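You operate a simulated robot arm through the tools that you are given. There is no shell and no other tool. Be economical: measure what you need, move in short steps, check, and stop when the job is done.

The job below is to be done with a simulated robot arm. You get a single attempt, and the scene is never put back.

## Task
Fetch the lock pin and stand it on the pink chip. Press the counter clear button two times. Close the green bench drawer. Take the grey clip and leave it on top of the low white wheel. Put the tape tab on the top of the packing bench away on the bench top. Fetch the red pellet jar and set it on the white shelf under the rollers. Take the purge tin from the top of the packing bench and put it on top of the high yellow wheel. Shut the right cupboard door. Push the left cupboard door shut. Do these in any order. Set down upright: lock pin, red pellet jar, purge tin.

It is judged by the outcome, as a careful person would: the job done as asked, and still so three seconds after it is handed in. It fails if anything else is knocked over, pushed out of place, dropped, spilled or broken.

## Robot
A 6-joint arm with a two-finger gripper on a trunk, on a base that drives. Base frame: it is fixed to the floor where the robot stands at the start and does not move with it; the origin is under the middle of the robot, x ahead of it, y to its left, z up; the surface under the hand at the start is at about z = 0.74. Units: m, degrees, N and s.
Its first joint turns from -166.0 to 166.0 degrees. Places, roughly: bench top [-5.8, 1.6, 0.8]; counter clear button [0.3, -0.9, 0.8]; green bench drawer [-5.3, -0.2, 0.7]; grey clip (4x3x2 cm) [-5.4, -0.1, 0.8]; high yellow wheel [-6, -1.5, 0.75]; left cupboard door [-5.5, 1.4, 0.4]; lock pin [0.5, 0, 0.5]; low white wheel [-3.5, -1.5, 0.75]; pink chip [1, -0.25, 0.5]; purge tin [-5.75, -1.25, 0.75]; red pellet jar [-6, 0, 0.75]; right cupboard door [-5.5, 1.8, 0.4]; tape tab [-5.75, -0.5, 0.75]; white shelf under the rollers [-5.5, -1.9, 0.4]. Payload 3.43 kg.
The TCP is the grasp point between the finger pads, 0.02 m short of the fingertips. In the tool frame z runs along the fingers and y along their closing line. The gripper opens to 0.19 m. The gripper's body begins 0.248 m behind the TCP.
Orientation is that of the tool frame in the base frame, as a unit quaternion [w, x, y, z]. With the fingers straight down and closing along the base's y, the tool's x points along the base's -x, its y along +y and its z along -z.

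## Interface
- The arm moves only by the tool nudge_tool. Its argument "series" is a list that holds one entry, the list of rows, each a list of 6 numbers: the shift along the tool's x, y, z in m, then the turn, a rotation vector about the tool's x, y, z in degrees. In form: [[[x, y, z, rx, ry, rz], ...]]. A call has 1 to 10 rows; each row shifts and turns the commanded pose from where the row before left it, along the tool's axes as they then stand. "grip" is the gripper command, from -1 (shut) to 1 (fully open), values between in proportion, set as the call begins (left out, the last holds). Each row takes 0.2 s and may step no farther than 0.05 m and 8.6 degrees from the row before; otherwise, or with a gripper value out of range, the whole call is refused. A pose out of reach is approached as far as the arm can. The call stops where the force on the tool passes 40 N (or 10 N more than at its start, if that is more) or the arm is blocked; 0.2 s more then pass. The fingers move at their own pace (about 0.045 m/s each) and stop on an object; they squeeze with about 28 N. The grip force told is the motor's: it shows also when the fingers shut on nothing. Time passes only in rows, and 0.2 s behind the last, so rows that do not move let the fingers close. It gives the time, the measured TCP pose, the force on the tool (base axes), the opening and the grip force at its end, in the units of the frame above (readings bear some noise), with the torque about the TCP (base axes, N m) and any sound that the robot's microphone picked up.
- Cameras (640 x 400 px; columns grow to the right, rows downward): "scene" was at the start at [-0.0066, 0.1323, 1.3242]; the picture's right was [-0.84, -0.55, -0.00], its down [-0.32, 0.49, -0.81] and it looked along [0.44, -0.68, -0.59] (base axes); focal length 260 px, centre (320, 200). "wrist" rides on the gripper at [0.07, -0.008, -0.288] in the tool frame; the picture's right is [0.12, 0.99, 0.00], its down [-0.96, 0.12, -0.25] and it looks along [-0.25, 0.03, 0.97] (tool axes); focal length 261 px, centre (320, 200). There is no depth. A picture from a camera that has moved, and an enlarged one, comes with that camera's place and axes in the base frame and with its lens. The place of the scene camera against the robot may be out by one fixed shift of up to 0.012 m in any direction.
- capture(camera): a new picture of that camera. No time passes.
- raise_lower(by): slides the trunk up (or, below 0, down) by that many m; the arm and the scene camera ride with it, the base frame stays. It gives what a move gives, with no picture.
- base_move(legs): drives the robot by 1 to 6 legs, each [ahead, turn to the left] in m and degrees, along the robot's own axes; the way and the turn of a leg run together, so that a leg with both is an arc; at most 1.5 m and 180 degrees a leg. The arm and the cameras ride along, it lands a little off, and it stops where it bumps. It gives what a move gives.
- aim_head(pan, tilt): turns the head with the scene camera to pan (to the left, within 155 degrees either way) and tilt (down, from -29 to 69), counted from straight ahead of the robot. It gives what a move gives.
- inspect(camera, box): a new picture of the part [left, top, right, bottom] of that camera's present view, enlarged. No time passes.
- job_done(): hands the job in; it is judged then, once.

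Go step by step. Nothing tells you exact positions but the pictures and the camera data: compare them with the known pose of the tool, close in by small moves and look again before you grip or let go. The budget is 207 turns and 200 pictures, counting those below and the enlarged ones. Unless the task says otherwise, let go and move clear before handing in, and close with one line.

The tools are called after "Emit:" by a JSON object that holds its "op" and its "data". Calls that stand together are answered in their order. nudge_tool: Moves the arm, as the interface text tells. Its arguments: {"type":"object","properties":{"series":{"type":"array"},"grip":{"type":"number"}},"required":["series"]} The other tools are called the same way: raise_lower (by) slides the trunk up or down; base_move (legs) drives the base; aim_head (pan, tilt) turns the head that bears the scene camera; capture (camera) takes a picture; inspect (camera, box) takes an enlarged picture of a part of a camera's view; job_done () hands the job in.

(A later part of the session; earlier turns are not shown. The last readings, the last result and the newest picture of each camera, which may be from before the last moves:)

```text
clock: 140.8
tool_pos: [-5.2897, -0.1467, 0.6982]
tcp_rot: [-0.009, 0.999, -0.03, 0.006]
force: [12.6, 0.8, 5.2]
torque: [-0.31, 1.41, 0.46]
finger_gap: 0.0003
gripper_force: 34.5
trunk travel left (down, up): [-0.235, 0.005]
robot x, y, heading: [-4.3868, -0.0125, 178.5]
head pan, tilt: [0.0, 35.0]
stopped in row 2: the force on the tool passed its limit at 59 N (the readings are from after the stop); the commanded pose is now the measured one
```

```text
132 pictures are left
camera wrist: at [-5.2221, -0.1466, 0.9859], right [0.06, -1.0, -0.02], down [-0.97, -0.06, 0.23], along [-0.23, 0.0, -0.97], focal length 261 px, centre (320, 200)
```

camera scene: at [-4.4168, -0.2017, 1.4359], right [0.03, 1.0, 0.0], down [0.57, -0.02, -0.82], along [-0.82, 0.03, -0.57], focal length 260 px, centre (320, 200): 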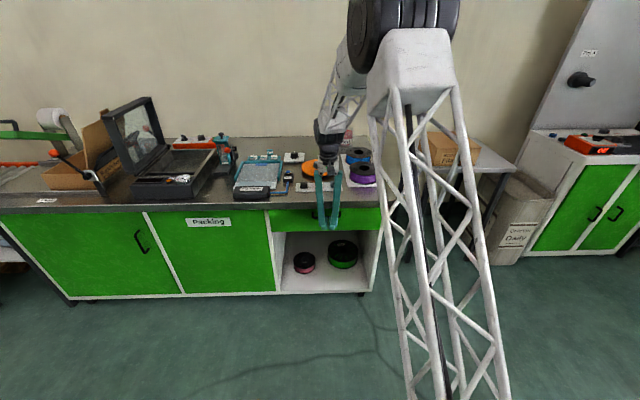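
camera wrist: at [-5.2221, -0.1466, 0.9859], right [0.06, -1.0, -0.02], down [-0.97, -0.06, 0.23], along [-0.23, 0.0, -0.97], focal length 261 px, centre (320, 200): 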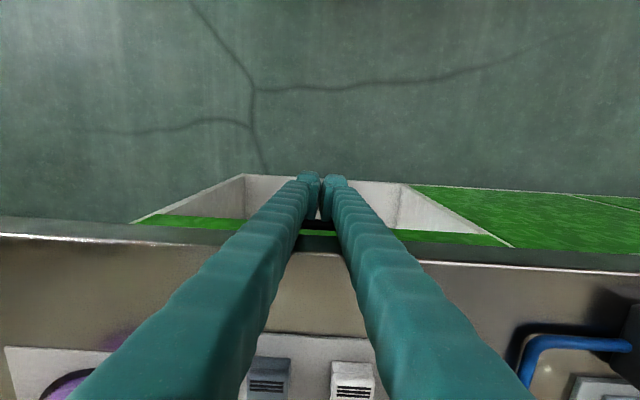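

The contact torque points to the fingers touching the bench top's edge rather than the drawer's end stop. I'll back off and check how far the drawer is in.

Emit:
{"op": "nudge_tool", "data": {"series": [[[0.04, 0, 0, 0, 0, 0], [0.04, 0, 0, 0, 0, 0], [0.04, 0, 0, 0, 0, 0]]]}}

Emit:
{"op": "capture", "data": {"camera": "wrist"}}

Emit:
{"op": "inspect", "data": {"camera": "scene", "box": [140, 130, 400, 310]}}

```text
clock: 141.6
tool_pos: [-5.1711, -0.1512, 0.698]
tcp_rot: [-0.009, 0.999, -0.03, 0.006]
force: [-0.8, -0.1, -1.4]
torque: [0.01, -0.1, 0.0]
finger_gap: 0.0
gripper_force: 34.9
trunk travel left (down, up): [-0.235, 0.005]
robot x, y, heading: [-4.3882, -0.0156, 178.0]
head pan, tilt: [0.0, 35.0]
```

```text
131 pictures are left
camera wrist: at [-5.1027, -0.1523, 0.9851], right [0.06, -1.0, -0.02], down [-0.97, -0.06, 0.23], along [-0.23, 0.0, -0.97], focal length 261 px, centre (320, 200)
```

wrist: 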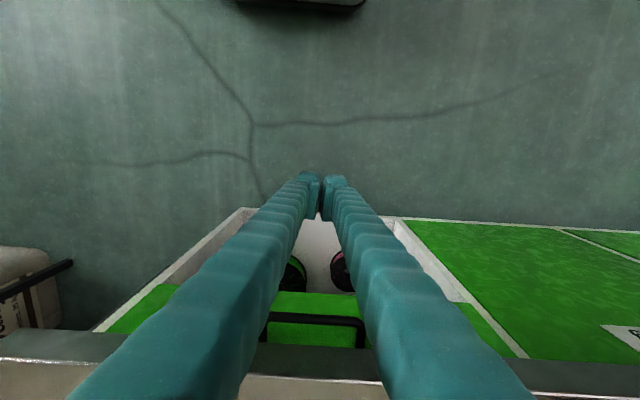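

```text
2.22 times, centred on (270, 220) of scene
camera zoom: at [-4.417, -0.2018, 1.4358], right [0.03, 1.0, 0.0], down [0.57, -0.02, -0.82], along [-0.82, 0.03, -0.57], focal length 578 px, centre (431, 156)
```

zoom: 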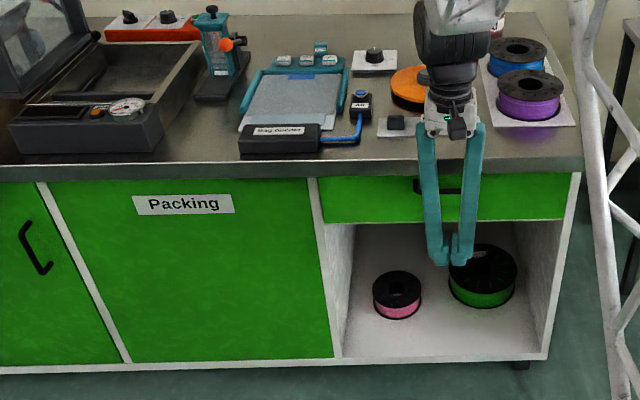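

Emit:
{"op": "inspect", "data": {"camera": "wrist", "box": [400, 270, 560, 370]}}

Emit:
{"op": "inspect", "data": {"camera": "scene", "box": [240, 190, 400, 290]}}

```text
4.00 times, centred on (480, 320) of wrist
camera zoom: at [-5.1027, -0.1523, 0.9851], right [0.06, -1.0, -0.02], down [-0.97, -0.06, 0.23], along [-0.23, 0.0, -0.97], focal length 1043 px, centre (-320, -280)
```

zoom: 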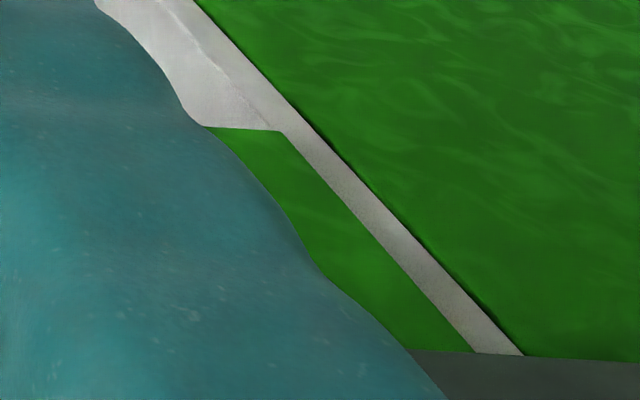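

```text
4.00 times, centred on (320, 240) of scene
camera zoom: at [-4.417, -0.2018, 1.4358], right [0.03, 1.0, 0.0], down [0.57, -0.02, -0.82], along [-0.82, 0.03, -0.57], focal length 1040 px, centre (320, 40)
```

zoom: 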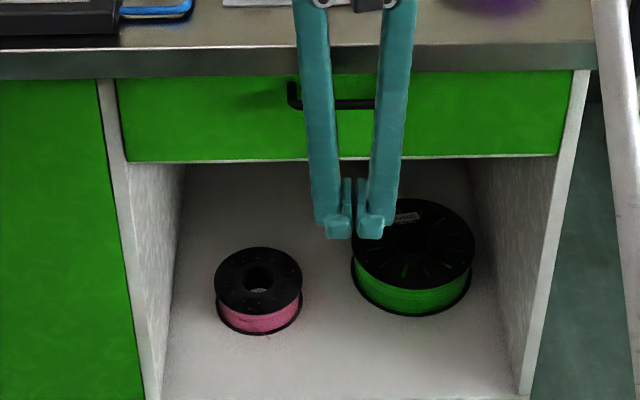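

Emit:
{"op": "nudge_tool", "data": {"series": [[[0, 0, 0, 0, -8.5, 0], [0, 0, 0, 0, -8.5, 0], [0, 0, 0, 0, -8.5, 0], [-0.0362, 0, 0.0168, 0, 0, 0], [-0.0362, 0, 0.0168, 0, 0, 0], [-0.0181, 0, 0.0084, 0, 0, 0]]]}}

Emit:
{"op": "nudge_tool", "data": {"series": [[[-0.0091, 0, 0.0042, 0, 0, 0], [-0.0091, 0, 0.0042, 0, 0, 0], [-0.0091, 0, 0.0042, 0, 0, 0], [-0.0091, 0, 0.0042, 0, 0, 0], [-0.0091, 0, 0.0042, 0, 0, 0]]]}}

Emit:
{"op": "capture", "data": {"camera": "wrist"}}

```text
clock: 143.0
tool_pos: [-5.27, -0.147, 0.7013]
tcp_rot: [-0.015, 0.976, -0.027, -0.215]
force: [-0.3, -0.2, 0.5]
torque: [-0.01, 0.01, 0.0]
finger_gap: 0.0
gripper_force: 34.4
trunk travel left (down, up): [-0.235, 0.005]
robot x, y, heading: [-4.3885, -0.0122, 178.1]
head pan, tilt: [0.0, 35.0]
```

```text
clock: 144.0
tool_pos: [-5.3043, -0.1429, 0.6966]
tcp_rot: [-0.017, 0.977, -0.028, -0.211]
force: [4.2, -1.7, -2.8]
torque: [0.03, 0.07, 0.02]
finger_gap: 0.0
gripper_force: 34.3
trunk travel left (down, up): [-0.235, 0.005]
robot x, y, heading: [-4.3853, -0.0102, 178.6]
head pan, tilt: [0.0, 35.0]
stopped in row 5: the force on the tool passed its limit at 52 N (the readings are from after the stop); the commanded pose is now the measured one
```

```text
127 pictures are left
camera wrist: at [-5.1206, -0.1516, 0.9278], right [0.05, -1.0, -0.07], down [-0.78, -0.08, 0.62], along [-0.62, 0.03, -0.78], focal length 261 px, centre (320, 200)
```

wrist: 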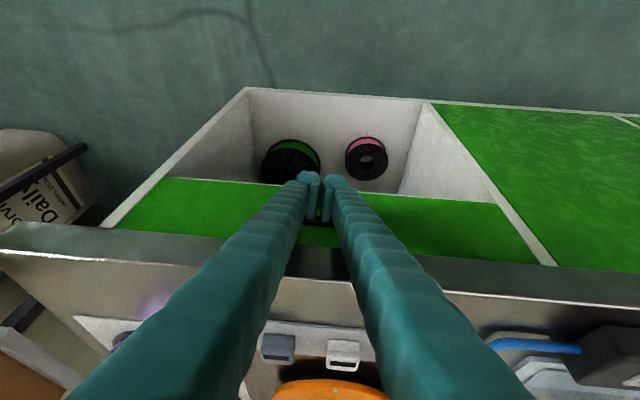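

The drawer is at its stop. I'll back off, straighten the tool, rise, and drive in closer to pick the grey clip.

Emit:
{"op": "nudge_tool", "data": {"series": [[[0.0362, 0, -0.0168, 0, 0, 0], [0.0362, 0, -0.0168, 0, 0, 0], [0.0362, 0, -0.0168, 0, 0, 0], [0, 0, 0, 0, 8.4, 0], [0, 0, 0, 0, 8.4, 0], [0, 0, 0, 0.9, 7.6, 3.3], [0, 0, -0.045, 0, 0, 0], [0, 0, -0.045, 0, 0, 0], [0, 0, -0.045, 0, 0, 0], [0, 0, -0.045, 0, 0, 0]]]}}

Emit:
{"op": "nudge_tool", "data": {"series": [[[0, 0, -0.045, 0, 0, 0], [0, 0, -0.045, 0, 0, 0], [0, 0, -0.045, 0, 0, 0]]], "grip": -0.2}}

Emit:
{"op": "base_move", "data": {"legs": [[0.2, 0]]}}

Emit:
{"op": "capture", "data": {"camera": "wrist"}}

Emit:
{"op": "capture", "data": {"camera": "scene"}}

```text
clock: 146.2
tool_pos: [-5.1851, -0.157, 0.8756]
tcp_rot: [-0.016, 0.998, -0.06, 0.001]
force: [0.1, -0.3, 0.0]
torque: [0.04, -0.11, 0.03]
finger_gap: 0.0
gripper_force: 34.3
trunk travel left (down, up): [-0.235, 0.005]
robot x, y, heading: [-4.3857, -0.0103, 178.3]
head pan, tilt: [0.0, 35.0]
```

```text
clock: 147.0
tool_pos: [-5.1857, -0.1586, 1.0119]
tcp_rot: [-0.016, 0.998, -0.06, 0.001]
force: [0.3, 0.0, 0.5]
torque: [0.06, -0.08, -0.02]
finger_gap: 0.0699
gripper_force: 0.1
trunk travel left (down, up): [-0.235, 0.005]
robot x, y, heading: [-4.3865, -0.012, 178.4]
head pan, tilt: [0.0, 35.0]
```

```text
clock: 148.6
tool_pos: [-5.3833, -0.1506, 1.0121]
tcp_rot: [-0.016, 0.998, -0.061, 0.0]
force: [-0.6, -0.1, -0.2]
torque: [-0.01, 0.03, 0.0]
finger_gap: 0.076
gripper_force: 0.1
trunk travel left (down, up): [-0.235, 0.005]
robot x, y, heading: [-4.5839, -0.006, 178.1]
head pan, tilt: [0.0, 35.0]
```

```text
126 pictures are left
camera wrist: at [-5.3124, -0.1604, 1.2983], right [0.0, -1.0, -0.03], down [-0.97, -0.01, 0.25], along [-0.25, 0.03, -0.97], focal length 261 px, centre (320, 200)
```

wrist: 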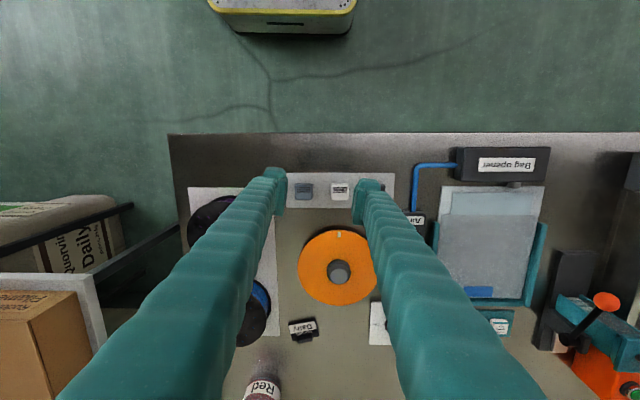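

```text
125 pictures are left
camera scene: at [-4.614, -0.1956, 1.4359], right [0.03, 1.0, 0.0], down [0.57, -0.02, -0.82], along [-0.82, 0.03, -0.57], focal length 260 px, centre (320, 200)
```

scene: 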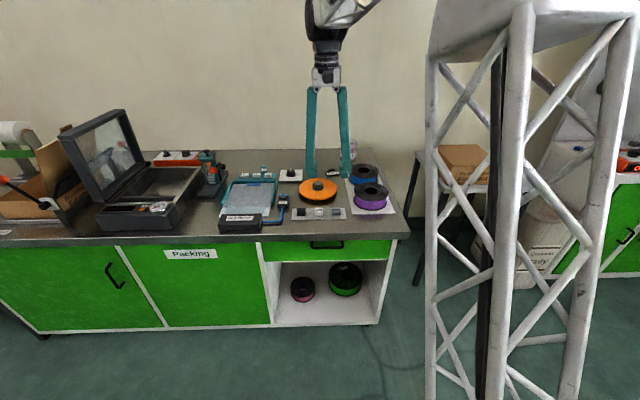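

Emit:
{"op": "inspect", "data": {"camera": "wrist", "box": [270, 160, 390, 235]}}

Emit:
{"op": "inspect", "data": {"camera": "wrist", "box": [440, 270, 640, 395]}}

Emit:
{"op": "inspect", "data": {"camera": "scene", "box": [210, 150, 310, 215]}}

```text
5.33 times, centred on (330, 198) of wrist
camera zoom: at [-5.3124, -0.1604, 1.2983], right [0.0, -1.0, -0.03], down [-0.97, -0.01, 0.25], along [-0.25, 0.03, -0.97], focal length 1390 px, centre (267, 213)
```

zoom: 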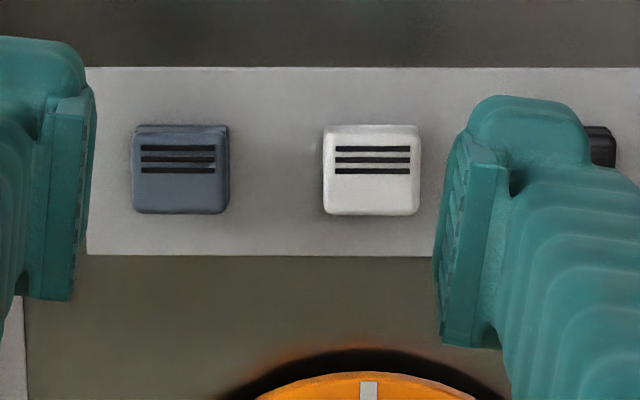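

```text
3.20 times, centred on (540, 332) of wrist
camera zoom: at [-5.3124, -0.1604, 1.2983], right [0.0, -1.0, -0.03], down [-0.97, -0.01, 0.25], along [-0.25, 0.03, -0.97], focal length 834 px, centre (-384, -224)
```

zoom: 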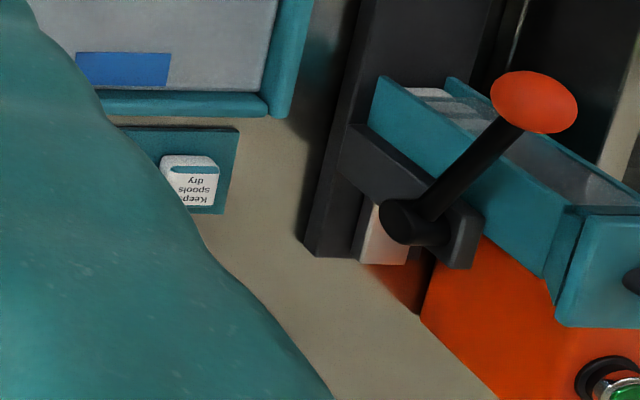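

```text
6.15 times, centred on (260, 182) of scene
camera zoom: at [-4.614, -0.1956, 1.4359], right [0.03, 1.0, 0.0], down [0.57, -0.02, -0.82], along [-0.82, 0.03, -0.57], focal length 1600 px, centre (689, 308)
```

zoom: 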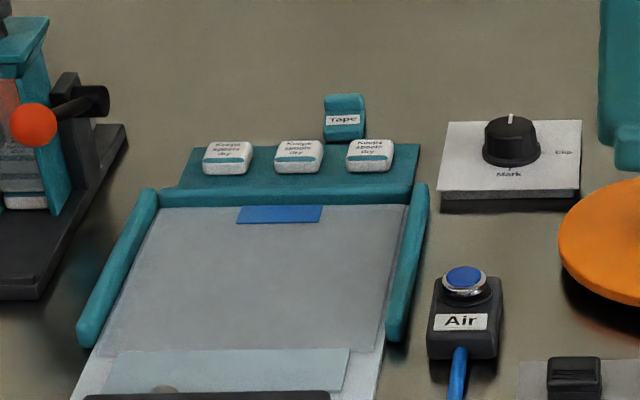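

The tape tab is the teal "Tape" block near (-5.784, -0.437), and the grey clip is at (-5.421, -0.115). I'll straighten the yaw, go above the clip and check.

Emit:
{"op": "nudge_tool", "data": {"series": [[[0, 0, 0, -1.8, 0, -7], [-0.0377, -0.0356, 0, 0, 0, 0], [0, 0, 0.04, 0, 0, 0], [0, 0, 0.04, 0, 0, 0], [0, 0, 0.04, 0, 0, 0], [0, 0, 0, 0, 0, 0]]], "grip": -0.42}}

Emit:
{"op": "inspect", "data": {"camera": "wrist", "box": [250, 140, 390, 228]}}

```text
refused: row 2 steps farther than a row can; nothing moved
```

```text
4.55 times, centred on (320, 184) of wrist
camera zoom: at [-5.3124, -0.1604, 1.2983], right [0.0, -1.0, -0.03], down [-0.97, -0.01, 0.25], along [-0.25, 0.03, -0.97], focal length 1185 px, centre (320, 273)
```

zoom: 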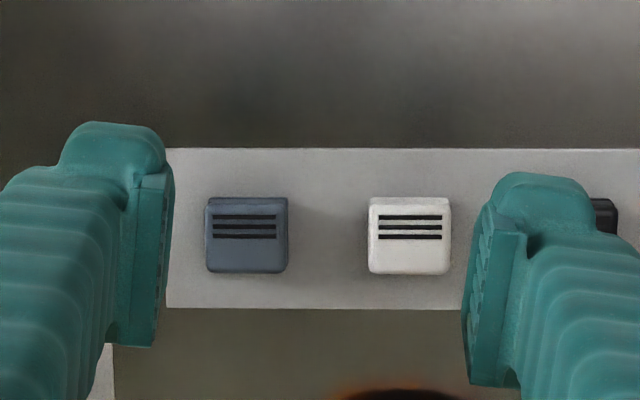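

Emit:
{"op": "nudge_tool", "data": {"series": [[[0, 0, 0, -1.8, 0, -7], [-0.019, -0.018, 0, 0, 0, 0], [-0.0187, -0.0176, 0.02, 0, 0, 0], [0, 0, 0.04, 0, 0, 0], [0, 0, 0.04, 0, 0, 0], [0, 0, 0.02, 0, 0, 0], [0, 0, 0, 0, 0, 0]]], "grip": -0.42}}

Emit:
{"op": "inspect", "data": {"camera": "wrist", "box": [250, 140, 390, 228]}}

```text
clock: 150.2
tool_pos: [-5.4222, -0.1146, 0.8907]
tcp_rot: [0.0, 1.0, 0.0, 0.0]
force: [0.3, 0.6, -1.0]
torque: [0.01, -0.03, 0.01]
finger_gap: 0.0549
gripper_force: 0.1
trunk travel left (down, up): [-0.235, 0.005]
robot x, y, heading: [-4.586, -0.004, 178.2]
head pan, tilt: [0.0, 35.0]
```

```text
4.55 times, centred on (320, 184) of wrist
camera zoom: at [-5.3503, -0.1061, 1.1775], right [0.12, -0.99, 0.0], down [-0.96, -0.12, 0.25], along [-0.25, -0.03, -0.97], focal length 1185 px, centre (320, 273)
```

zoom: 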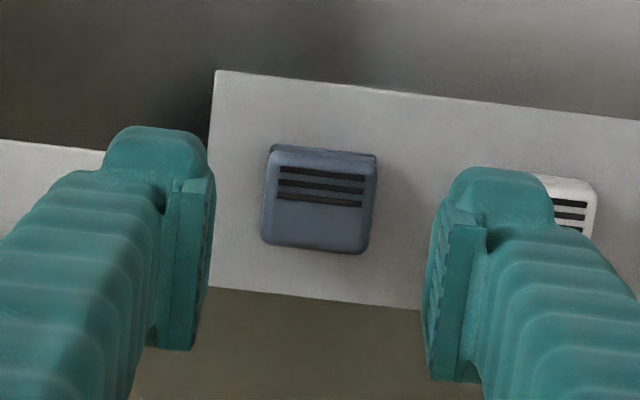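

Emit:
{"op": "nudge_tool", "data": {"series": [[[0, 0, 0.03, 0, 0, 0], [0, 0, 0.02, 0, 0, 0], [0, 0, 0.008, 0, 0, 0], [0, 0, 0.005, 0, 0, 0], [0, 0, 0, 0, 0, 0]]]}}

Emit:
{"op": "inspect", "data": {"camera": "wrist", "box": [250, 140, 390, 228]}}

```text
clock: 151.4
tool_pos: [-5.4216, -0.1144, 0.8293]
tcp_rot: [-0.001, 1.0, 0.0, 0.0]
force: [-1.5, 2.6, 19.3]
torque: [-1.06, 0.0, -0.1]
finger_gap: 0.0546
gripper_force: 0.0
trunk travel left (down, up): [-0.235, 0.005]
robot x, y, heading: [-4.586, -0.0039, 178.5]
head pan, tilt: [0.0, 35.0]
```

```text
4.55 times, centred on (320, 184) of wrist
camera zoom: at [-5.3505, -0.106, 1.1153], right [0.12, -0.99, 0.0], down [-0.96, -0.11, 0.25], along [-0.25, -0.03, -0.97], focal length 1185 px, centre (320, 273)
```

zoom: 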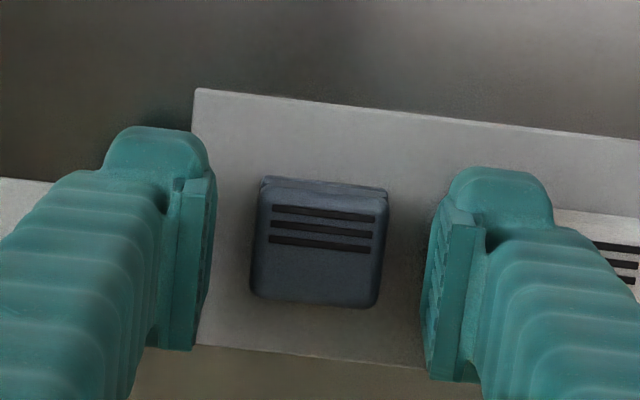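

Emit:
{"op": "nudge_tool", "data": {"series": [[[0, 0, -0.003, 0, 0, 0], [0, 0, 0, 0, 0, 0]]]}}

Emit:
{"op": "nudge_tool", "data": {"series": [[[0, 0, 0, 0, 0, 0], [0, 0, 0, 0, 0, 0], [0, 0, 0, 0, 0, 0], [0, 0, 0, 0, 0, 0]]], "grip": -0.75}}

Emit:
{"op": "capture", "data": {"camera": "wrist"}}

```text
clock: 152.0
tool_pos: [-5.4206, -0.1146, 0.8301]
tcp_rot: [-0.001, 1.0, -0.001, 0.0]
force: [-0.5, -0.1, 0.4]
torque: [-0.03, -0.02, 0.02]
finger_gap: 0.0547
gripper_force: 0.0
trunk travel left (down, up): [-0.235, 0.005]
robot x, y, heading: [-4.5861, -0.002, 178.4]
head pan, tilt: [0.0, 35.0]
```

```text
clock: 152.8
tool_pos: [-5.4222, -0.1143, 0.8385]
tcp_rot: [-0.001, 1.0, 0.001, -0.003]
force: [7.5, 3.2, 56.5]
torque: [1.04, -0.32, -0.11]
finger_gap: 0.0196
gripper_force: 28.1
trunk travel left (down, up): [-0.235, 0.005]
robot x, y, heading: [-4.5842, -0.0083, 177.8]
head pan, tilt: [0.0, 35.0]
stopped in row 4: the force on the tool passed its limit at 45 N (the readings are from after the stop); the commanded pose is now the measured one
```

```text
118 pictures are left
camera wrist: at [-5.3485, -0.1053, 1.126], right [0.12, -0.99, 0.0], down [-0.96, -0.12, 0.26], along [-0.25, -0.03, -0.97], focal length 261 px, centre (320, 200)
```

wrist: 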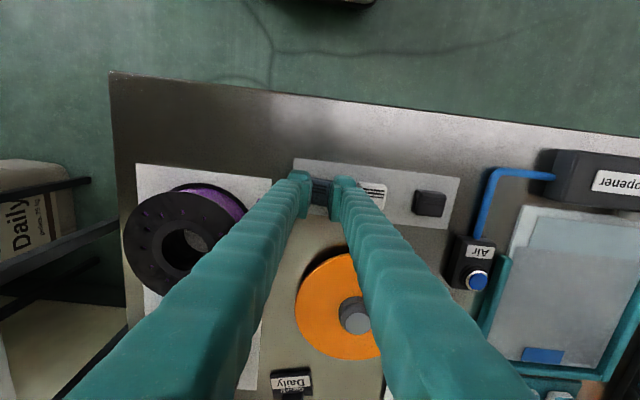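

Emit:
{"op": "inspect", "data": {"camera": "wrist", "box": [270, 150, 390, 225]}}

```text
5.33 times, centred on (330, 188) of wrist
camera zoom: at [-5.3485, -0.1053, 1.126], right [0.12, -0.99, 0.0], down [-0.96, -0.12, 0.26], along [-0.25, -0.03, -0.97], focal length 1390 px, centre (267, 267)
```

zoom: 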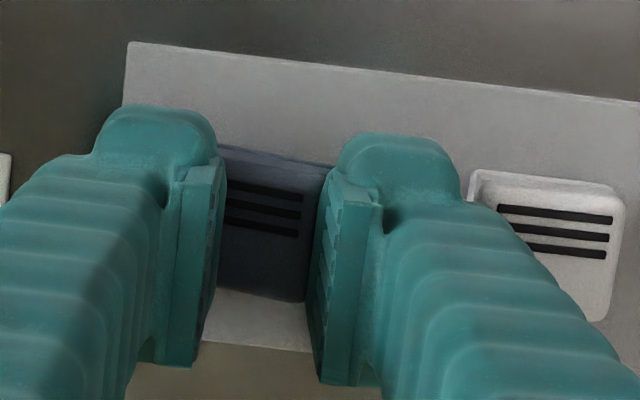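

The fingertips rode up onto the clip's top. I'll lift slightly, reopen and look again before going lower.

Emit:
{"op": "nudge_tool", "data": {"series": [[[0, 0, -0.015, 0, 0, 0], [0, 0, -0.01, 0, 0, 0], [0, 0, 0, 0, 0, 0], [0, 0, 0, 0, 0, 0]]], "grip": -0.42}}

Emit:
{"op": "inspect", "data": {"camera": "wrist", "box": [250, 140, 390, 228]}}

```text
clock: 153.8
tool_pos: [-5.4226, -0.114, 0.8592]
tcp_rot: [-0.001, 1.0, 0.0, -0.002]
force: [0.4, -0.8, 0.3]
torque: [0.0, -0.01, -0.01]
finger_gap: 0.0551
gripper_force: 0.1
trunk travel left (down, up): [-0.235, 0.005]
robot x, y, heading: [-4.5858, -0.004, 178.1]
head pan, tilt: [0.0, 35.0]
```

```text
4.55 times, centred on (320, 184) of wrist
camera zoom: at [-5.3502, -0.1056, 1.1457], right [0.12, -0.99, 0.0], down [-0.96, -0.12, 0.25], along [-0.25, -0.03, -0.97], focal length 1185 px, centre (320, 273)
```

zoom: 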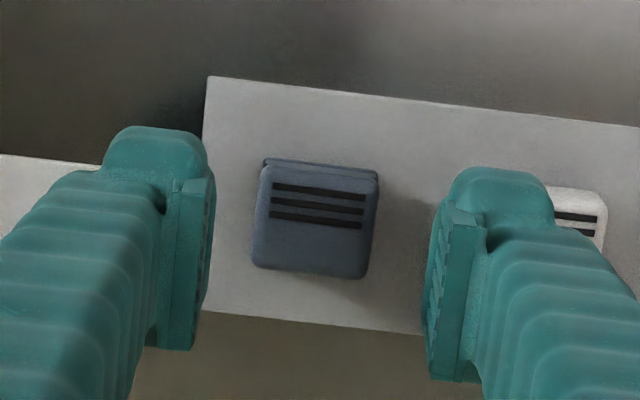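

I think the right fingertip was brushing the white clip, so I'll turn the hand 90° and grip along x, where there are no neighbours.

Emit:
{"op": "nudge_tool", "data": {"series": [[[0.003, -0.001, -0.04, 0, 0, 0], [0, 0, 0, 0, 0, 8.5], [0, 0, 0, 0, 0, 8.5], [0, 0, 0, 0, 0, 8.5], [0, 0, 0, 0, 0, 8.5], [0, 0, 0, 0, 0, 8.5], [0, 0, 0, 0, 0, 8.5], [0, 0, 0, 0, 0, 8.5], [0, 0, 0, 0, 0, 8.5], [0, 0, 0, 0, 0, 8.5]]]}}

Emit:
{"op": "nudge_tool", "data": {"series": [[[0, 0, 0.02, 0, 0, 8.5], [0, 0, 0.015, 0, 0, 5], [0, 0, 0, 0, 0, 0]]]}}

Emit:
{"op": "capture", "data": {"camera": "wrist"}}

Emit:
{"op": "inspect", "data": {"camera": "wrist", "box": [250, 140, 390, 228]}}

```text
clock: 156.0
tool_pos: [-5.4191, -0.1132, 0.8996]
tcp_rot: [0.002, 0.784, -0.62, -0.001]
force: [-1.3, 0.2, 1.1]
torque: [0.0, 0.01, 0.0]
finger_gap: 0.0552
gripper_force: 0.1
trunk travel left (down, up): [-0.235, 0.005]
robot x, y, heading: [-4.5839, -0.0029, 178.3]
head pan, tilt: [0.0, 35.0]
```

```text
clock: 156.8
tool_pos: [-5.419, -0.1132, 0.8652]
tcp_rot: [0.0, -0.706, 0.708, 0.002]
force: [-0.1, 0.2, -0.1]
torque: [0.0, -0.01, -0.02]
finger_gap: 0.0551
gripper_force: 0.1
trunk travel left (down, up): [-0.235, 0.005]
robot x, y, heading: [-4.5887, -0.0043, 178.3]
head pan, tilt: [0.0, 35.0]
```

```text
115 pictures are left
camera wrist: at [-5.4088, -0.1841, 1.151], right [-0.99, -0.12, 0.0], down [-0.11, 0.96, 0.25], along [-0.03, 0.25, -0.97], focal length 261 px, centre (320, 200)
```

wrist: 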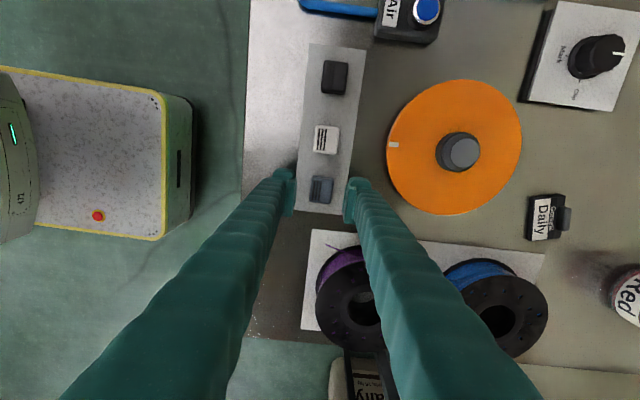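

```text
4.55 times, centred on (320, 184) of wrist
camera zoom: at [-5.4088, -0.1841, 1.151], right [-0.99, -0.12, 0.0], down [-0.11, 0.96, 0.25], along [-0.03, 0.25, -0.97], focal length 1185 px, centre (320, 273)
```

zoom: 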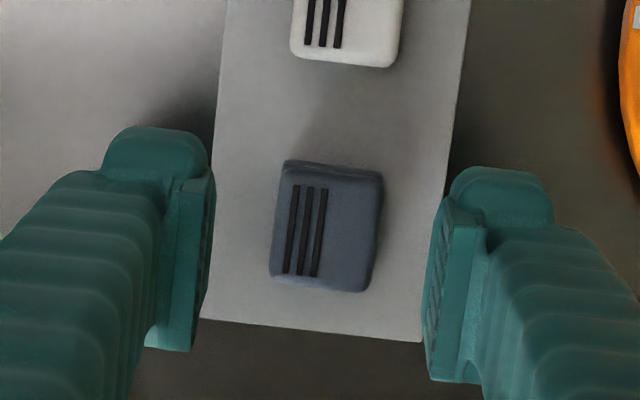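

Emit:
{"op": "nudge_tool", "data": {"series": [[[0, 0, 0.025, 0, 0, 0], [0, 0, 0.008, 0, 0, 0], [0, 0, 0.004, 0, 0, 0], [0, 0, 0.003, 0, 0, 0], [0, 0, 0, 0, 0, 0]]]}}

```text
clock: 158.0
tool_pos: [-5.4193, -0.1136, 0.8234]
tcp_rot: [-0.001, -0.707, 0.707, 0.002]
force: [0.5, -0.5, 0.4]
torque: [0.04, 0.0, -0.01]
finger_gap: 0.0551
gripper_force: 0.1
trunk travel left (down, up): [-0.235, 0.005]
robot x, y, heading: [-4.5854, -0.0059, 178.4]
head pan, tilt: [0.0, 35.0]
```

Emit:
{"op": "nudge_tool", "data": {"series": [[[0, 0, 0.003, 0, 0, 0], [0, 0, 0.003, 0, 0, 0], [0, 0, 0.002, 0, 0, 0]]]}}

Emit:
{"op": "inspect", "data": {"camera": "wrist", "box": [250, 140, 390, 228]}}

```text
clock: 158.7
tool_pos: [-5.4205, -0.1135, 0.8227]
tcp_rot: [0.003, 0.707, -0.707, -0.004]
force: [1.5, 0.6, 21.7]
torque: [0.03, -0.8, 0.15]
finger_gap: 0.0564
gripper_force: 1.5
trunk travel left (down, up): [-0.235, 0.005]
robot x, y, heading: [-4.5864, -0.0088, 178.0]
head pan, tilt: [0.0, 35.0]
stopped in row 3: the force on the tool passed its limit at 45 N (the readings are from after the stop); the commanded pose is now the measured one
```

```text
4.55 times, centred on (320, 184) of wrist
camera zoom: at [-5.4084, -0.1841, 1.1093], right [-0.99, -0.12, 0.01], down [-0.11, 0.96, 0.25], along [-0.04, 0.25, -0.97], focal length 1185 px, centre (320, 273)
```

zoom: 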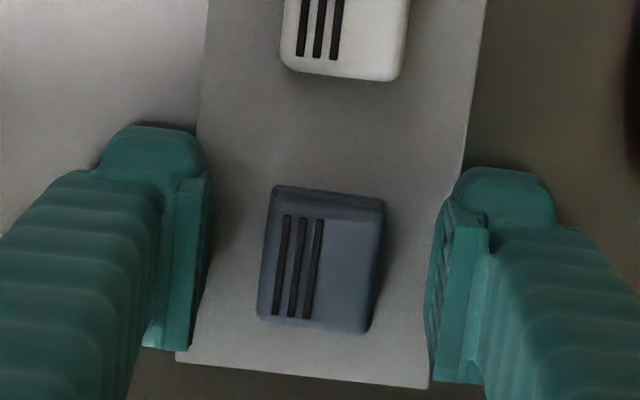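

Emit:
{"op": "nudge_tool", "data": {"series": [[[0, 0, -0.0015, 0, 0, 0], [0, 0, 0, 0, 0, 0], [0, 0, 0, 0, 0, 0], [0, 0, 0, 0, 0, 0], [0, 0, 0, 0, 0, 0]]], "grip": -0.75}}

Emit:
{"op": "inspect", "data": {"camera": "wrist", "box": [250, 140, 390, 228]}}

```text
clock: 159.4
tool_pos: [-5.4171, -0.1144, 0.8246]
tcp_rot: [0.001, 0.708, -0.706, -0.002]
force: [9.0, -0.1, 21.9]
torque: [-0.02, -0.67, 0.0]
finger_gap: 0.0284
gripper_force: 22.4
trunk travel left (down, up): [-0.235, 0.005]
robot x, y, heading: [-4.5826, -0.0039, 178.2]
head pan, tilt: [0.0, 35.0]
stopped in row 3: the force on the tool passed its limit at 44 N (the readings are from after the stop); the commanded pose is now the measured one
```

```text
4.55 times, centred on (320, 184) of wrist
camera zoom: at [-5.4061, -0.1847, 1.1106], right [-0.99, -0.12, 0.0], down [-0.12, 0.96, 0.25], along [-0.03, 0.25, -0.97], focal length 1185 px, centre (320, 273)
```

zoom: 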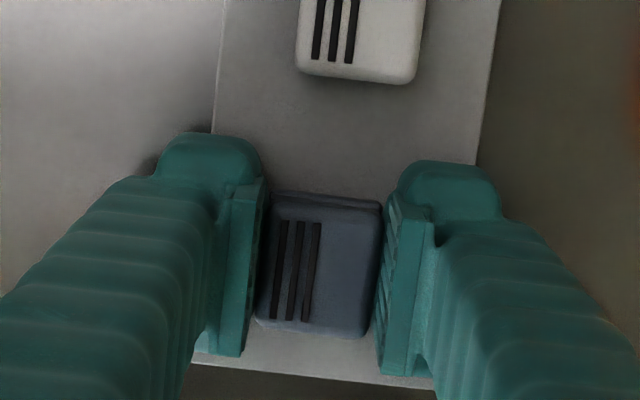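

Emit:
{"op": "nudge_tool", "data": {"series": [[[0, 0, -0.001, 0, 0, 0], [0, 0, 0, 0, 0, 0], [0, 0, 0, 0, 0, 0]]], "grip": -0.9}}

```text
clock: 160.2
tool_pos: [-5.4171, -0.1139, 0.8243]
tcp_rot: [-0.001, -0.707, 0.707, 0.002]
force: [5.7, 0.1, 15.1]
torque: [-0.01, -0.35, 0.01]
finger_gap: 0.0274
gripper_force: 27.8
trunk travel left (down, up): [-0.235, 0.005]
robot x, y, heading: [-4.5844, -0.0049, 178.2]
head pan, tilt: [0.0, 35.0]
```

Gap holds at 2.7 cm with 28 N, so the clip seems gripped. I'll lift and look.

Emit:
{"op": "nudge_tool", "data": {"series": [[[0, 0, -0.01, 0, 0, 0], [0, 0, -0.02, 0, 0, 0], [0, 0, -0.03, 0, 0, 0], [0, 0, -0.04, 0, 0, 0], [0, 0, -0.04, 0, 0, 0]]]}}

Emit:
{"op": "inspect", "data": {"camera": "wrist", "box": [220, 130, 420, 255]}}

```text
clock: 161.4
tool_pos: [-5.4156, -0.1128, 0.9601]
tcp_rot: [-0.001, -0.707, 0.707, 0.0]
force: [0.1, -0.2, -0.5]
torque: [0.01, -0.08, -0.03]
finger_gap: 0.0268
gripper_force: 28.4
trunk travel left (down, up): [-0.235, 0.005]
robot x, y, heading: [-4.5855, -0.0046, 178.2]
head pan, tilt: [0.0, 35.0]
```

```text
3.20 times, centred on (320, 192) of wrist
camera zoom: at [-5.4066, -0.184, 1.2479], right [-0.99, -0.12, 0.0], down [-0.12, 0.96, 0.25], along [-0.03, 0.25, -0.97], focal length 834 px, centre (320, 224)
```

zoom: 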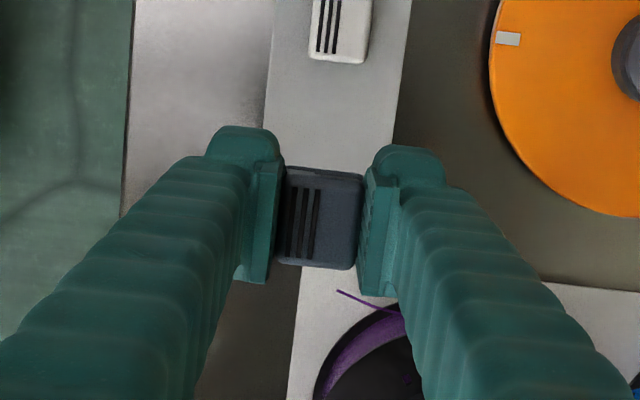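

The clip is held. I'll raise it, draw it in, back off and turn along the aisle to look at the white table.

Emit:
{"op": "base_move", "data": {"legs": [[-0.2, 0]]}}

Emit:
{"op": "nudge_tool", "data": {"series": [[[0, 0.045, -0.015, 0, 0, 0], [0, 0.045, -0.015, 0, 0, 0], [0, 0.045, -0.015, 0, 0, 0], [0, 0.045, -0.01, 0, 0, 0]]]}}

Emit:
{"op": "base_move", "data": {"legs": [[0, 92], [0.5, 0]]}}

Emit:
{"op": "aim_head", "data": {"pan": 60, "tilt": 20}}

Emit:
{"op": "capture", "data": {"camera": "scene"}}

```text
clock: 163.0
tool_pos: [-5.2172, -0.1189, 0.9608]
tcp_rot: [0.001, 0.707, -0.707, -0.002]
force: [-0.6, 0.2, 0.0]
torque: [-0.01, 0.0, -0.03]
finger_gap: 0.027
gripper_force: 28.5
trunk travel left (down, up): [-0.235, 0.005]
robot x, y, heading: [-4.3834, -0.013, 178.0]
head pan, tilt: [0.0, 35.0]
```

```text
clock: 164.0
tool_pos: [-5.3969, -0.1186, 1.0183]
tcp_rot: [-0.002, -0.707, 0.707, 0.003]
force: [0.1, -0.3, 1.0]
torque: [0.01, 0.15, 0.0]
finger_gap: 0.0267
gripper_force: 28.2
trunk travel left (down, up): [-0.235, 0.005]
robot x, y, heading: [-4.382, -0.0116, 178.2]
head pan, tilt: [0.0, 35.0]
```

```text
clock: 171.0
tool_pos: [-4.2691, -1.5225, 1.0171]
tcp_rot: [0.001, 1.0, 0.008, -0.001]
force: [1.6, 0.1, 0.3]
torque: [-0.03, 0.02, 0.0]
finger_gap: 0.0273
gripper_force: 28.1
trunk travel left (down, up): [-0.235, 0.005]
robot x, y, heading: [-4.3965, -0.5121, -90.9]
head pan, tilt: [0.0, 35.0]
```

```text
clock: 172.3
tool_pos: [-4.2674, -1.524, 1.0185]
tcp_rot: [0.002, 1.0, 0.008, -0.001]
force: [0.2, -0.6, 0.1]
torque: [-0.06, -0.02, -0.01]
finger_gap: 0.027
gripper_force: 28.3
trunk travel left (down, up): [-0.235, 0.005]
robot x, y, heading: [-4.3891, -0.5102, -90.9]
head pan, tilt: [60.0, 20.0]
```

```text
110 pictures are left
camera scene: at [-4.1082, -0.4964, 1.4597], right [-0.51, -0.86, 0.0], down [-0.29, 0.18, -0.94], along [0.81, -0.48, -0.34], focal length 260 px, centre (320, 200)
```

scene: 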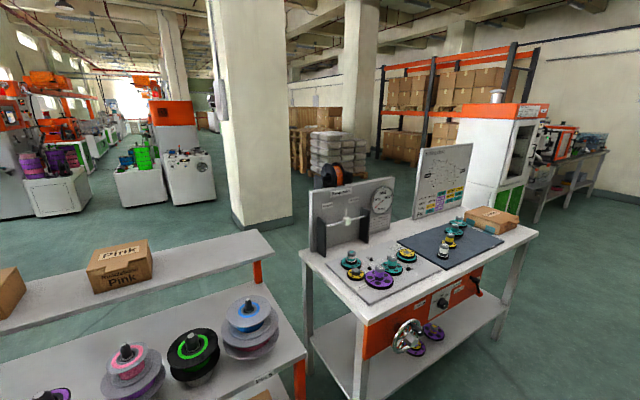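

Emit:
{"op": "inspect", "data": {"camera": "scene", "box": [290, 170, 550, 370]}}

Emit:
{"op": "inspect", "data": {"camera": "scene", "box": [325, 210, 465, 310]}}

```text
2.00 times, centred on (420, 270) of scene
camera zoom: at [-4.1082, -0.4964, 1.4597], right [-0.51, -0.86, 0.0], down [-0.29, 0.18, -0.94], along [0.81, -0.48, -0.34], focal length 520 px, centre (120, 60)
```

zoom: 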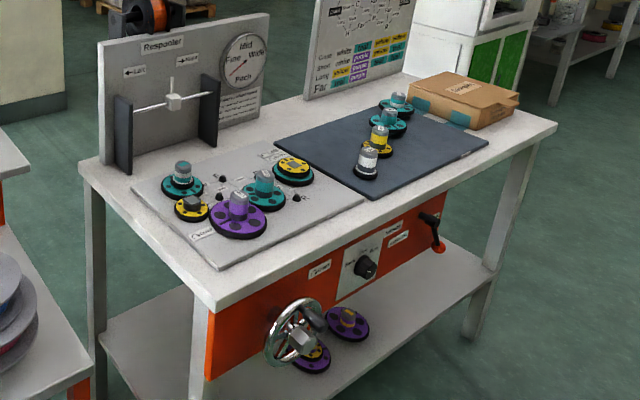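

```text
4.00 times, centred on (395, 260) of scene
camera zoom: at [-4.1082, -0.4964, 1.4597], right [-0.51, -0.86, 0.0], down [-0.29, 0.18, -0.94], along [0.81, -0.48, -0.34], focal length 1040 px, centre (20, -40)
```

zoom: 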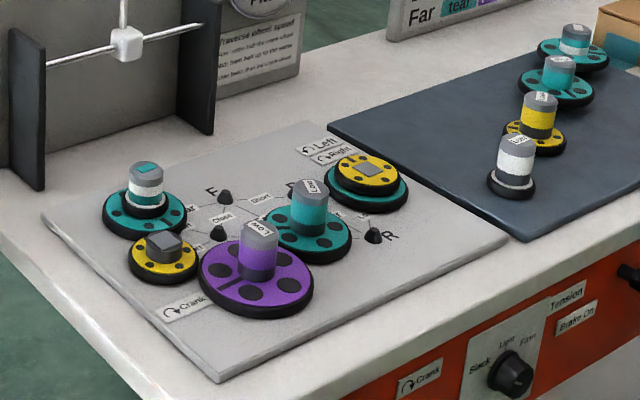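

Emit:
{"op": "inspect", "data": {"camera": "scene", "box": [440, 210, 490, 265]}}

Emit:
{"op": "inspect", "data": {"camera": "scene", "box": [340, 240, 430, 295]}}

Emit:
{"op": "inspect", "data": {"camera": "scene", "box": [410, 140, 480, 225]}}

```text
7.27 times, centred on (465, 238) of scene
camera zoom: at [-4.1082, -0.4964, 1.4597], right [-0.51, -0.86, 0.0], down [-0.29, 0.18, -0.94], along [0.81, -0.48, -0.34], focal length 1891 px, centre (-734, -73)
```

zoom: 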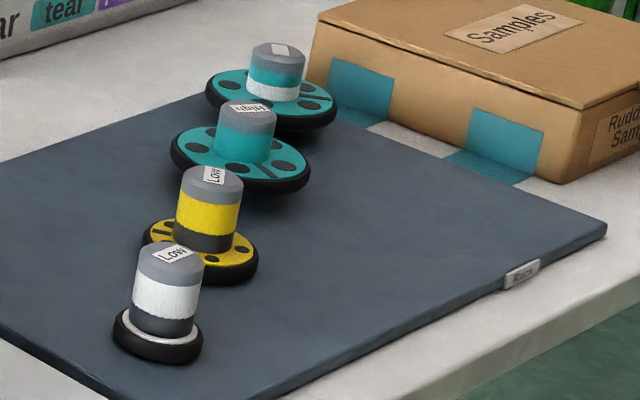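

```text
7.11 times, centred on (385, 268) of scene
camera zoom: at [-4.1082, -0.4964, 1.4597], right [-0.51, -0.86, 0.0], down [-0.29, 0.18, -0.94], along [0.81, -0.48, -0.34], focal length 1849 px, centre (-142, -280)
```

zoom: 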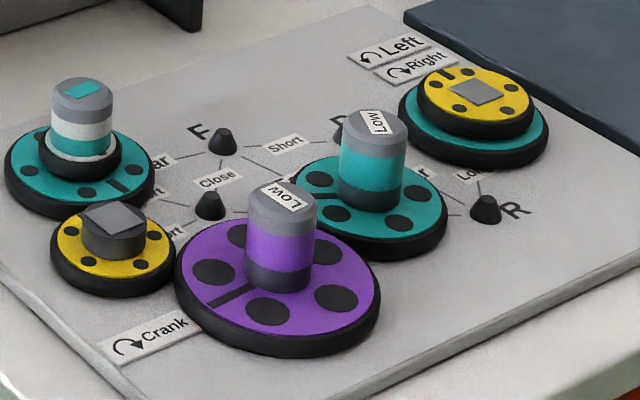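

```text
4.71 times, centred on (445, 182) of scene
camera zoom: at [-4.1082, -0.4964, 1.4597], right [-0.51, -0.86, 0.0], down [-0.29, 0.18, -0.94], along [0.81, -0.48, -0.34], focal length 1224 px, centre (-268, 282)
```

zoom: 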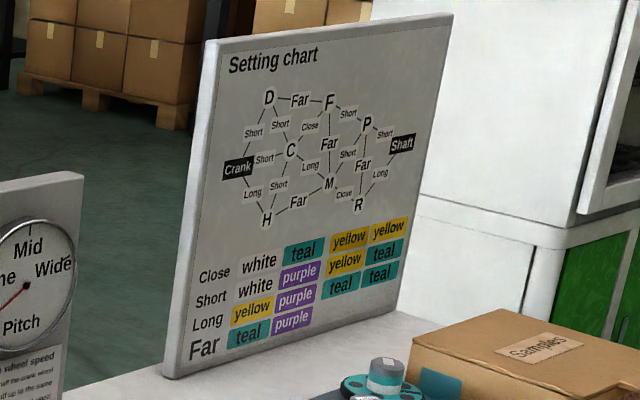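

The low white wheel is the small one labelled "Low" with the white band, at about (-3.463, -1.578) with its top near z 0.83. I'll draw the arm in, drive alongside and turn to face the table.

Emit:
{"op": "nudge_tool", "data": {"series": [[[0, -0.048, 0, 0, 0, 0], [0, -0.048, 0, 0, 0, 0], [0, -0.048, 0, 0, 0, 0], [0, -0.048, 0, 0, 0, 0], [0, -0.048, 0, 0, 0, 0], [0, -0.048, 0, 0, 0, 0], [0, -0.048, 0, 0, 0, 0]]]}}

Emit:
{"op": "base_move", "data": {"legs": [[1.05, 0], [0, 90]]}}

Emit:
{"op": "aim_head", "data": {"pan": -15, "tilt": 35}}

Emit:
{"op": "capture", "data": {"camera": "scene"}}

Emit:
{"op": "capture", "data": {"camera": "wrist"}}

```text
clock: 173.9
tool_pos: [-4.2758, -1.186, 1.0159]
tcp_rot: [0.002, 1.0, 0.009, -0.001]
force: [-0.2, -0.4, -0.4]
torque: [0.22, 0.02, -0.03]
finger_gap: 0.027
gripper_force: 27.7
trunk travel left (down, up): [-0.235, 0.005]
robot x, y, heading: [-4.3919, -0.5129, -91.2]
head pan, tilt: [60.0, 20.0]
```

```text
clock: 183.3
tool_pos: [-3.7384, -1.471, 1.0175]
tcp_rot: [0.003, 0.711, 0.703, 0.0]
force: [0.3, -0.5, 0.2]
torque: [0.02, -0.01, -0.02]
finger_gap: 0.0269
gripper_force: 28.3
trunk travel left (down, up): [-0.235, 0.005]
robot x, y, heading: [-4.412, -1.5702, -2.9]
head pan, tilt: [60.0, 20.0]
```

```text
clock: 184.8
tool_pos: [-3.737, -1.4727, 1.0162]
tcp_rot: [0.002, 0.712, 0.703, 0.001]
force: [0.0, -0.8, -0.7]
torque: [0.03, -0.02, 0.0]
finger_gap: 0.027
gripper_force: 27.8
trunk travel left (down, up): [-0.235, 0.005]
robot x, y, heading: [-4.4161, -1.5658, -2.7]
head pan, tilt: [-15.0, 35.0]
```

```text
104 pictures are left
camera scene: at [-4.3765, -1.3867, 1.4359], right [-0.3, -0.95, 0.0], down [-0.55, 0.17, -0.82], along [0.78, -0.25, -0.57], focal length 260 px, centre (320, 200)
```

scene: 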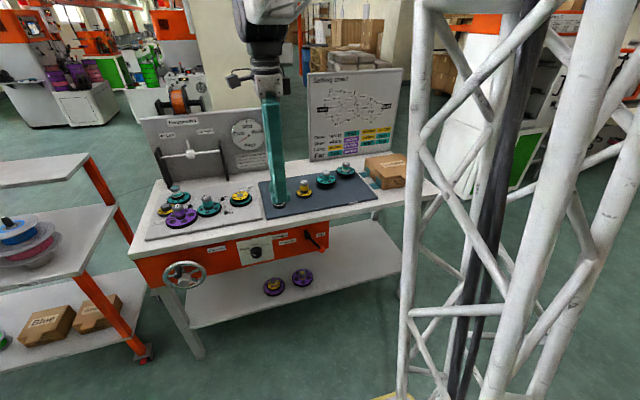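

```text
103 pictures are left
camera wrist: at [-3.7461, -1.401, 1.3037], right [0.99, 0.11, 0.0], down [0.1, -0.96, 0.25], along [0.03, -0.25, -0.97], focal length 261 px, centre (320, 200)
```

wrist: 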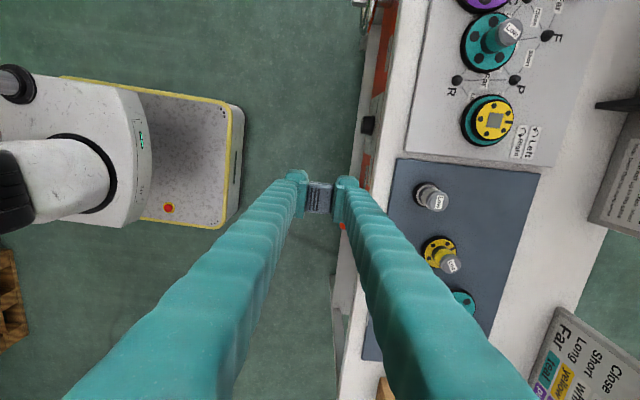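

Emit:
{"op": "nudge_tool", "data": {"series": [[[-0.006, 0.0475, 0, 0, 0, 0], [-0.006, 0.0475, 0, 0, 0, 0], [-0.006, 0.0475, 0, 0, 0, 0], [-0.005, 0.0475, 0.02, 0, 0, 0], [-0.004, 0.02, 0.04, 0, 0, 0], [0, 0, 0, 0, 0, 0]]]}}

Emit:
{"op": "capture", "data": {"camera": "wrist"}}

```text
refused: row 4 steps farther than a row can; nothing moved
```

```text
102 pictures are left
camera wrist: at [-3.7461, -1.401, 1.3037], right [0.99, 0.11, 0.0], down [0.1, -0.96, 0.25], along [0.03, -0.25, -0.97], focal length 261 px, centre (320, 200)
```

wrist: 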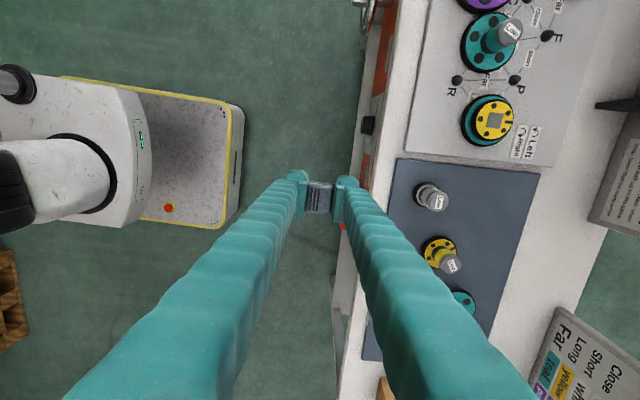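

Emit:
{"op": "nudge_tool", "data": {"series": [[[-0.006, 0.0475, 0, 0, 0, 0], [-0.006, 0.0475, 0, 0, 0, 0], [-0.006, 0.0475, 0, 0, 0, 0], [-0.005, 0.0475, 0, 0, 0, 0], [-0.004, 0.0, 0.04, 0, 0, 0], [0, 0, 0.02, 0, 0, 0]]]}}

Emit:
{"op": "capture", "data": {"camera": "wrist"}}

Emit:
{"op": "inspect", "data": {"camera": "wrist", "box": [270, 140, 410, 228]}}

```text
clock: 186.2
tool_pos: [-3.5489, -1.5006, 0.9572]
tcp_rot: [0.002, 0.712, 0.703, 0.001]
force: [-0.1, 0.6, -0.5]
torque: [0.02, -0.03, 0.0]
finger_gap: 0.0271
gripper_force: 27.8
trunk travel left (down, up): [-0.235, 0.005]
robot x, y, heading: [-4.4149, -1.5686, -2.6]
head pan, tilt: [-15.0, 35.0]
```

```text
101 pictures are left
camera wrist: at [-3.5567, -1.4296, 1.2435], right [0.99, 0.11, 0.0], down [0.1, -0.96, 0.25], along [0.03, -0.25, -0.97], focal length 261 px, centre (320, 200)
```

wrist: 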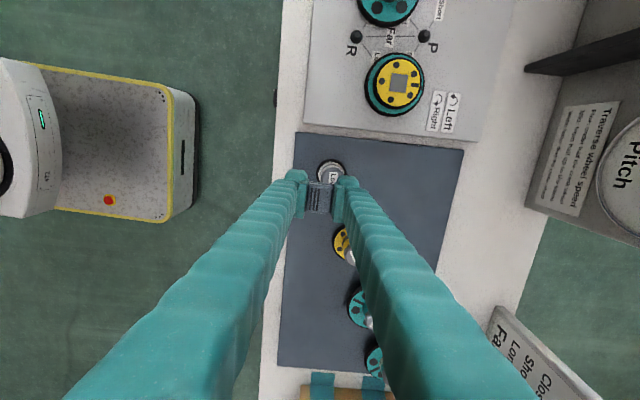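

```text
4.55 times, centred on (340, 184) of wrist
camera zoom: at [-3.5567, -1.4296, 1.2435], right [0.99, 0.11, 0.0], down [0.1, -0.96, 0.25], along [0.03, -0.25, -0.97], focal length 1185 px, centre (229, 273)
```

zoom: 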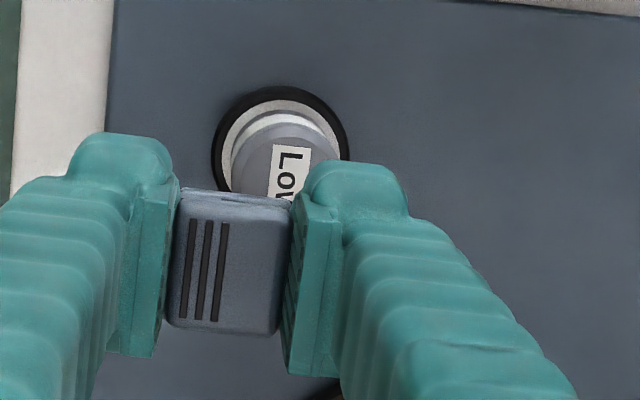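

Emit:
{"op": "nudge_tool", "data": {"series": [[[-0.005, 0.022, 0.0, 0, 0, 0], [0, 0, 0.035, 0, 0, 0], [0, 0, 0.03, 0, 0, 0], [0, 0, 0, 0, 0, 0]]]}}

Emit:
{"op": "inspect", "data": {"camera": "wrist", "box": [250, 140, 390, 228]}}

Emit:
{"op": "inspect", "data": {"camera": "scene", "box": [240, 130, 340, 230]}}

```text
clock: 187.2
tool_pos: [-3.5278, -1.5059, 0.8954]
tcp_rot: [0.002, 0.711, 0.703, 0.001]
force: [-2.9, -1.3, 15.9]
torque: [0.07, 0.14, 0.04]
finger_gap: 0.0273
gripper_force: 27.6
trunk travel left (down, up): [-0.235, 0.005]
robot x, y, heading: [-4.4178, -1.5689, -2.6]
head pan, tilt: [-15.0, 35.0]
```

```text
4.55 times, centred on (320, 184) of wrist
camera zoom: at [-3.5356, -1.4352, 1.1806], right [0.99, 0.11, 0.0], down [0.1, -0.96, 0.25], along [0.03, -0.25, -0.97], focal length 1185 px, centre (320, 273)
```

zoom: 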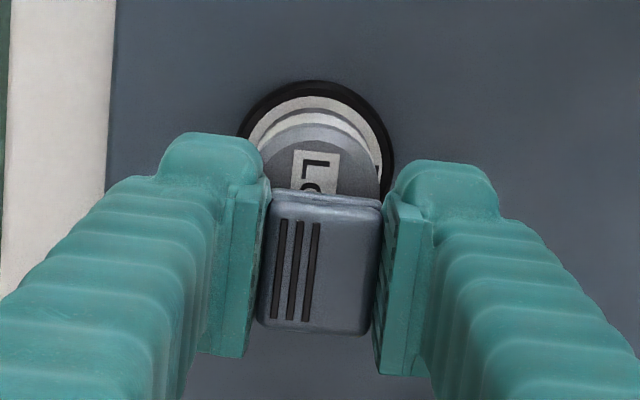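

```text
4.00 times, centred on (290, 180) of scene
camera zoom: at [-4.3772, -1.3868, 1.4362], right [-0.3, -0.95, 0.0], down [-0.55, 0.17, -0.82], along [0.78, -0.25, -0.57], focal length 1040 px, centre (440, 280)
```

zoom: 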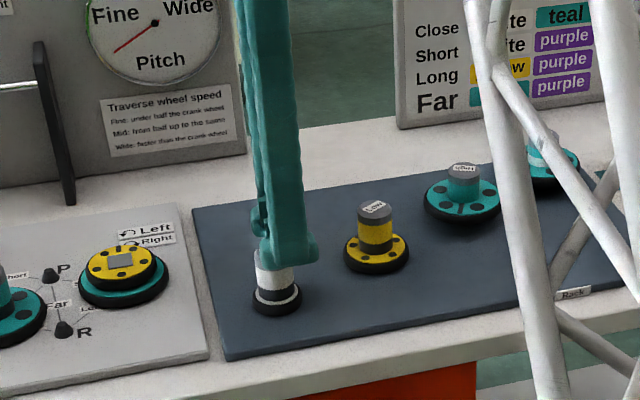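

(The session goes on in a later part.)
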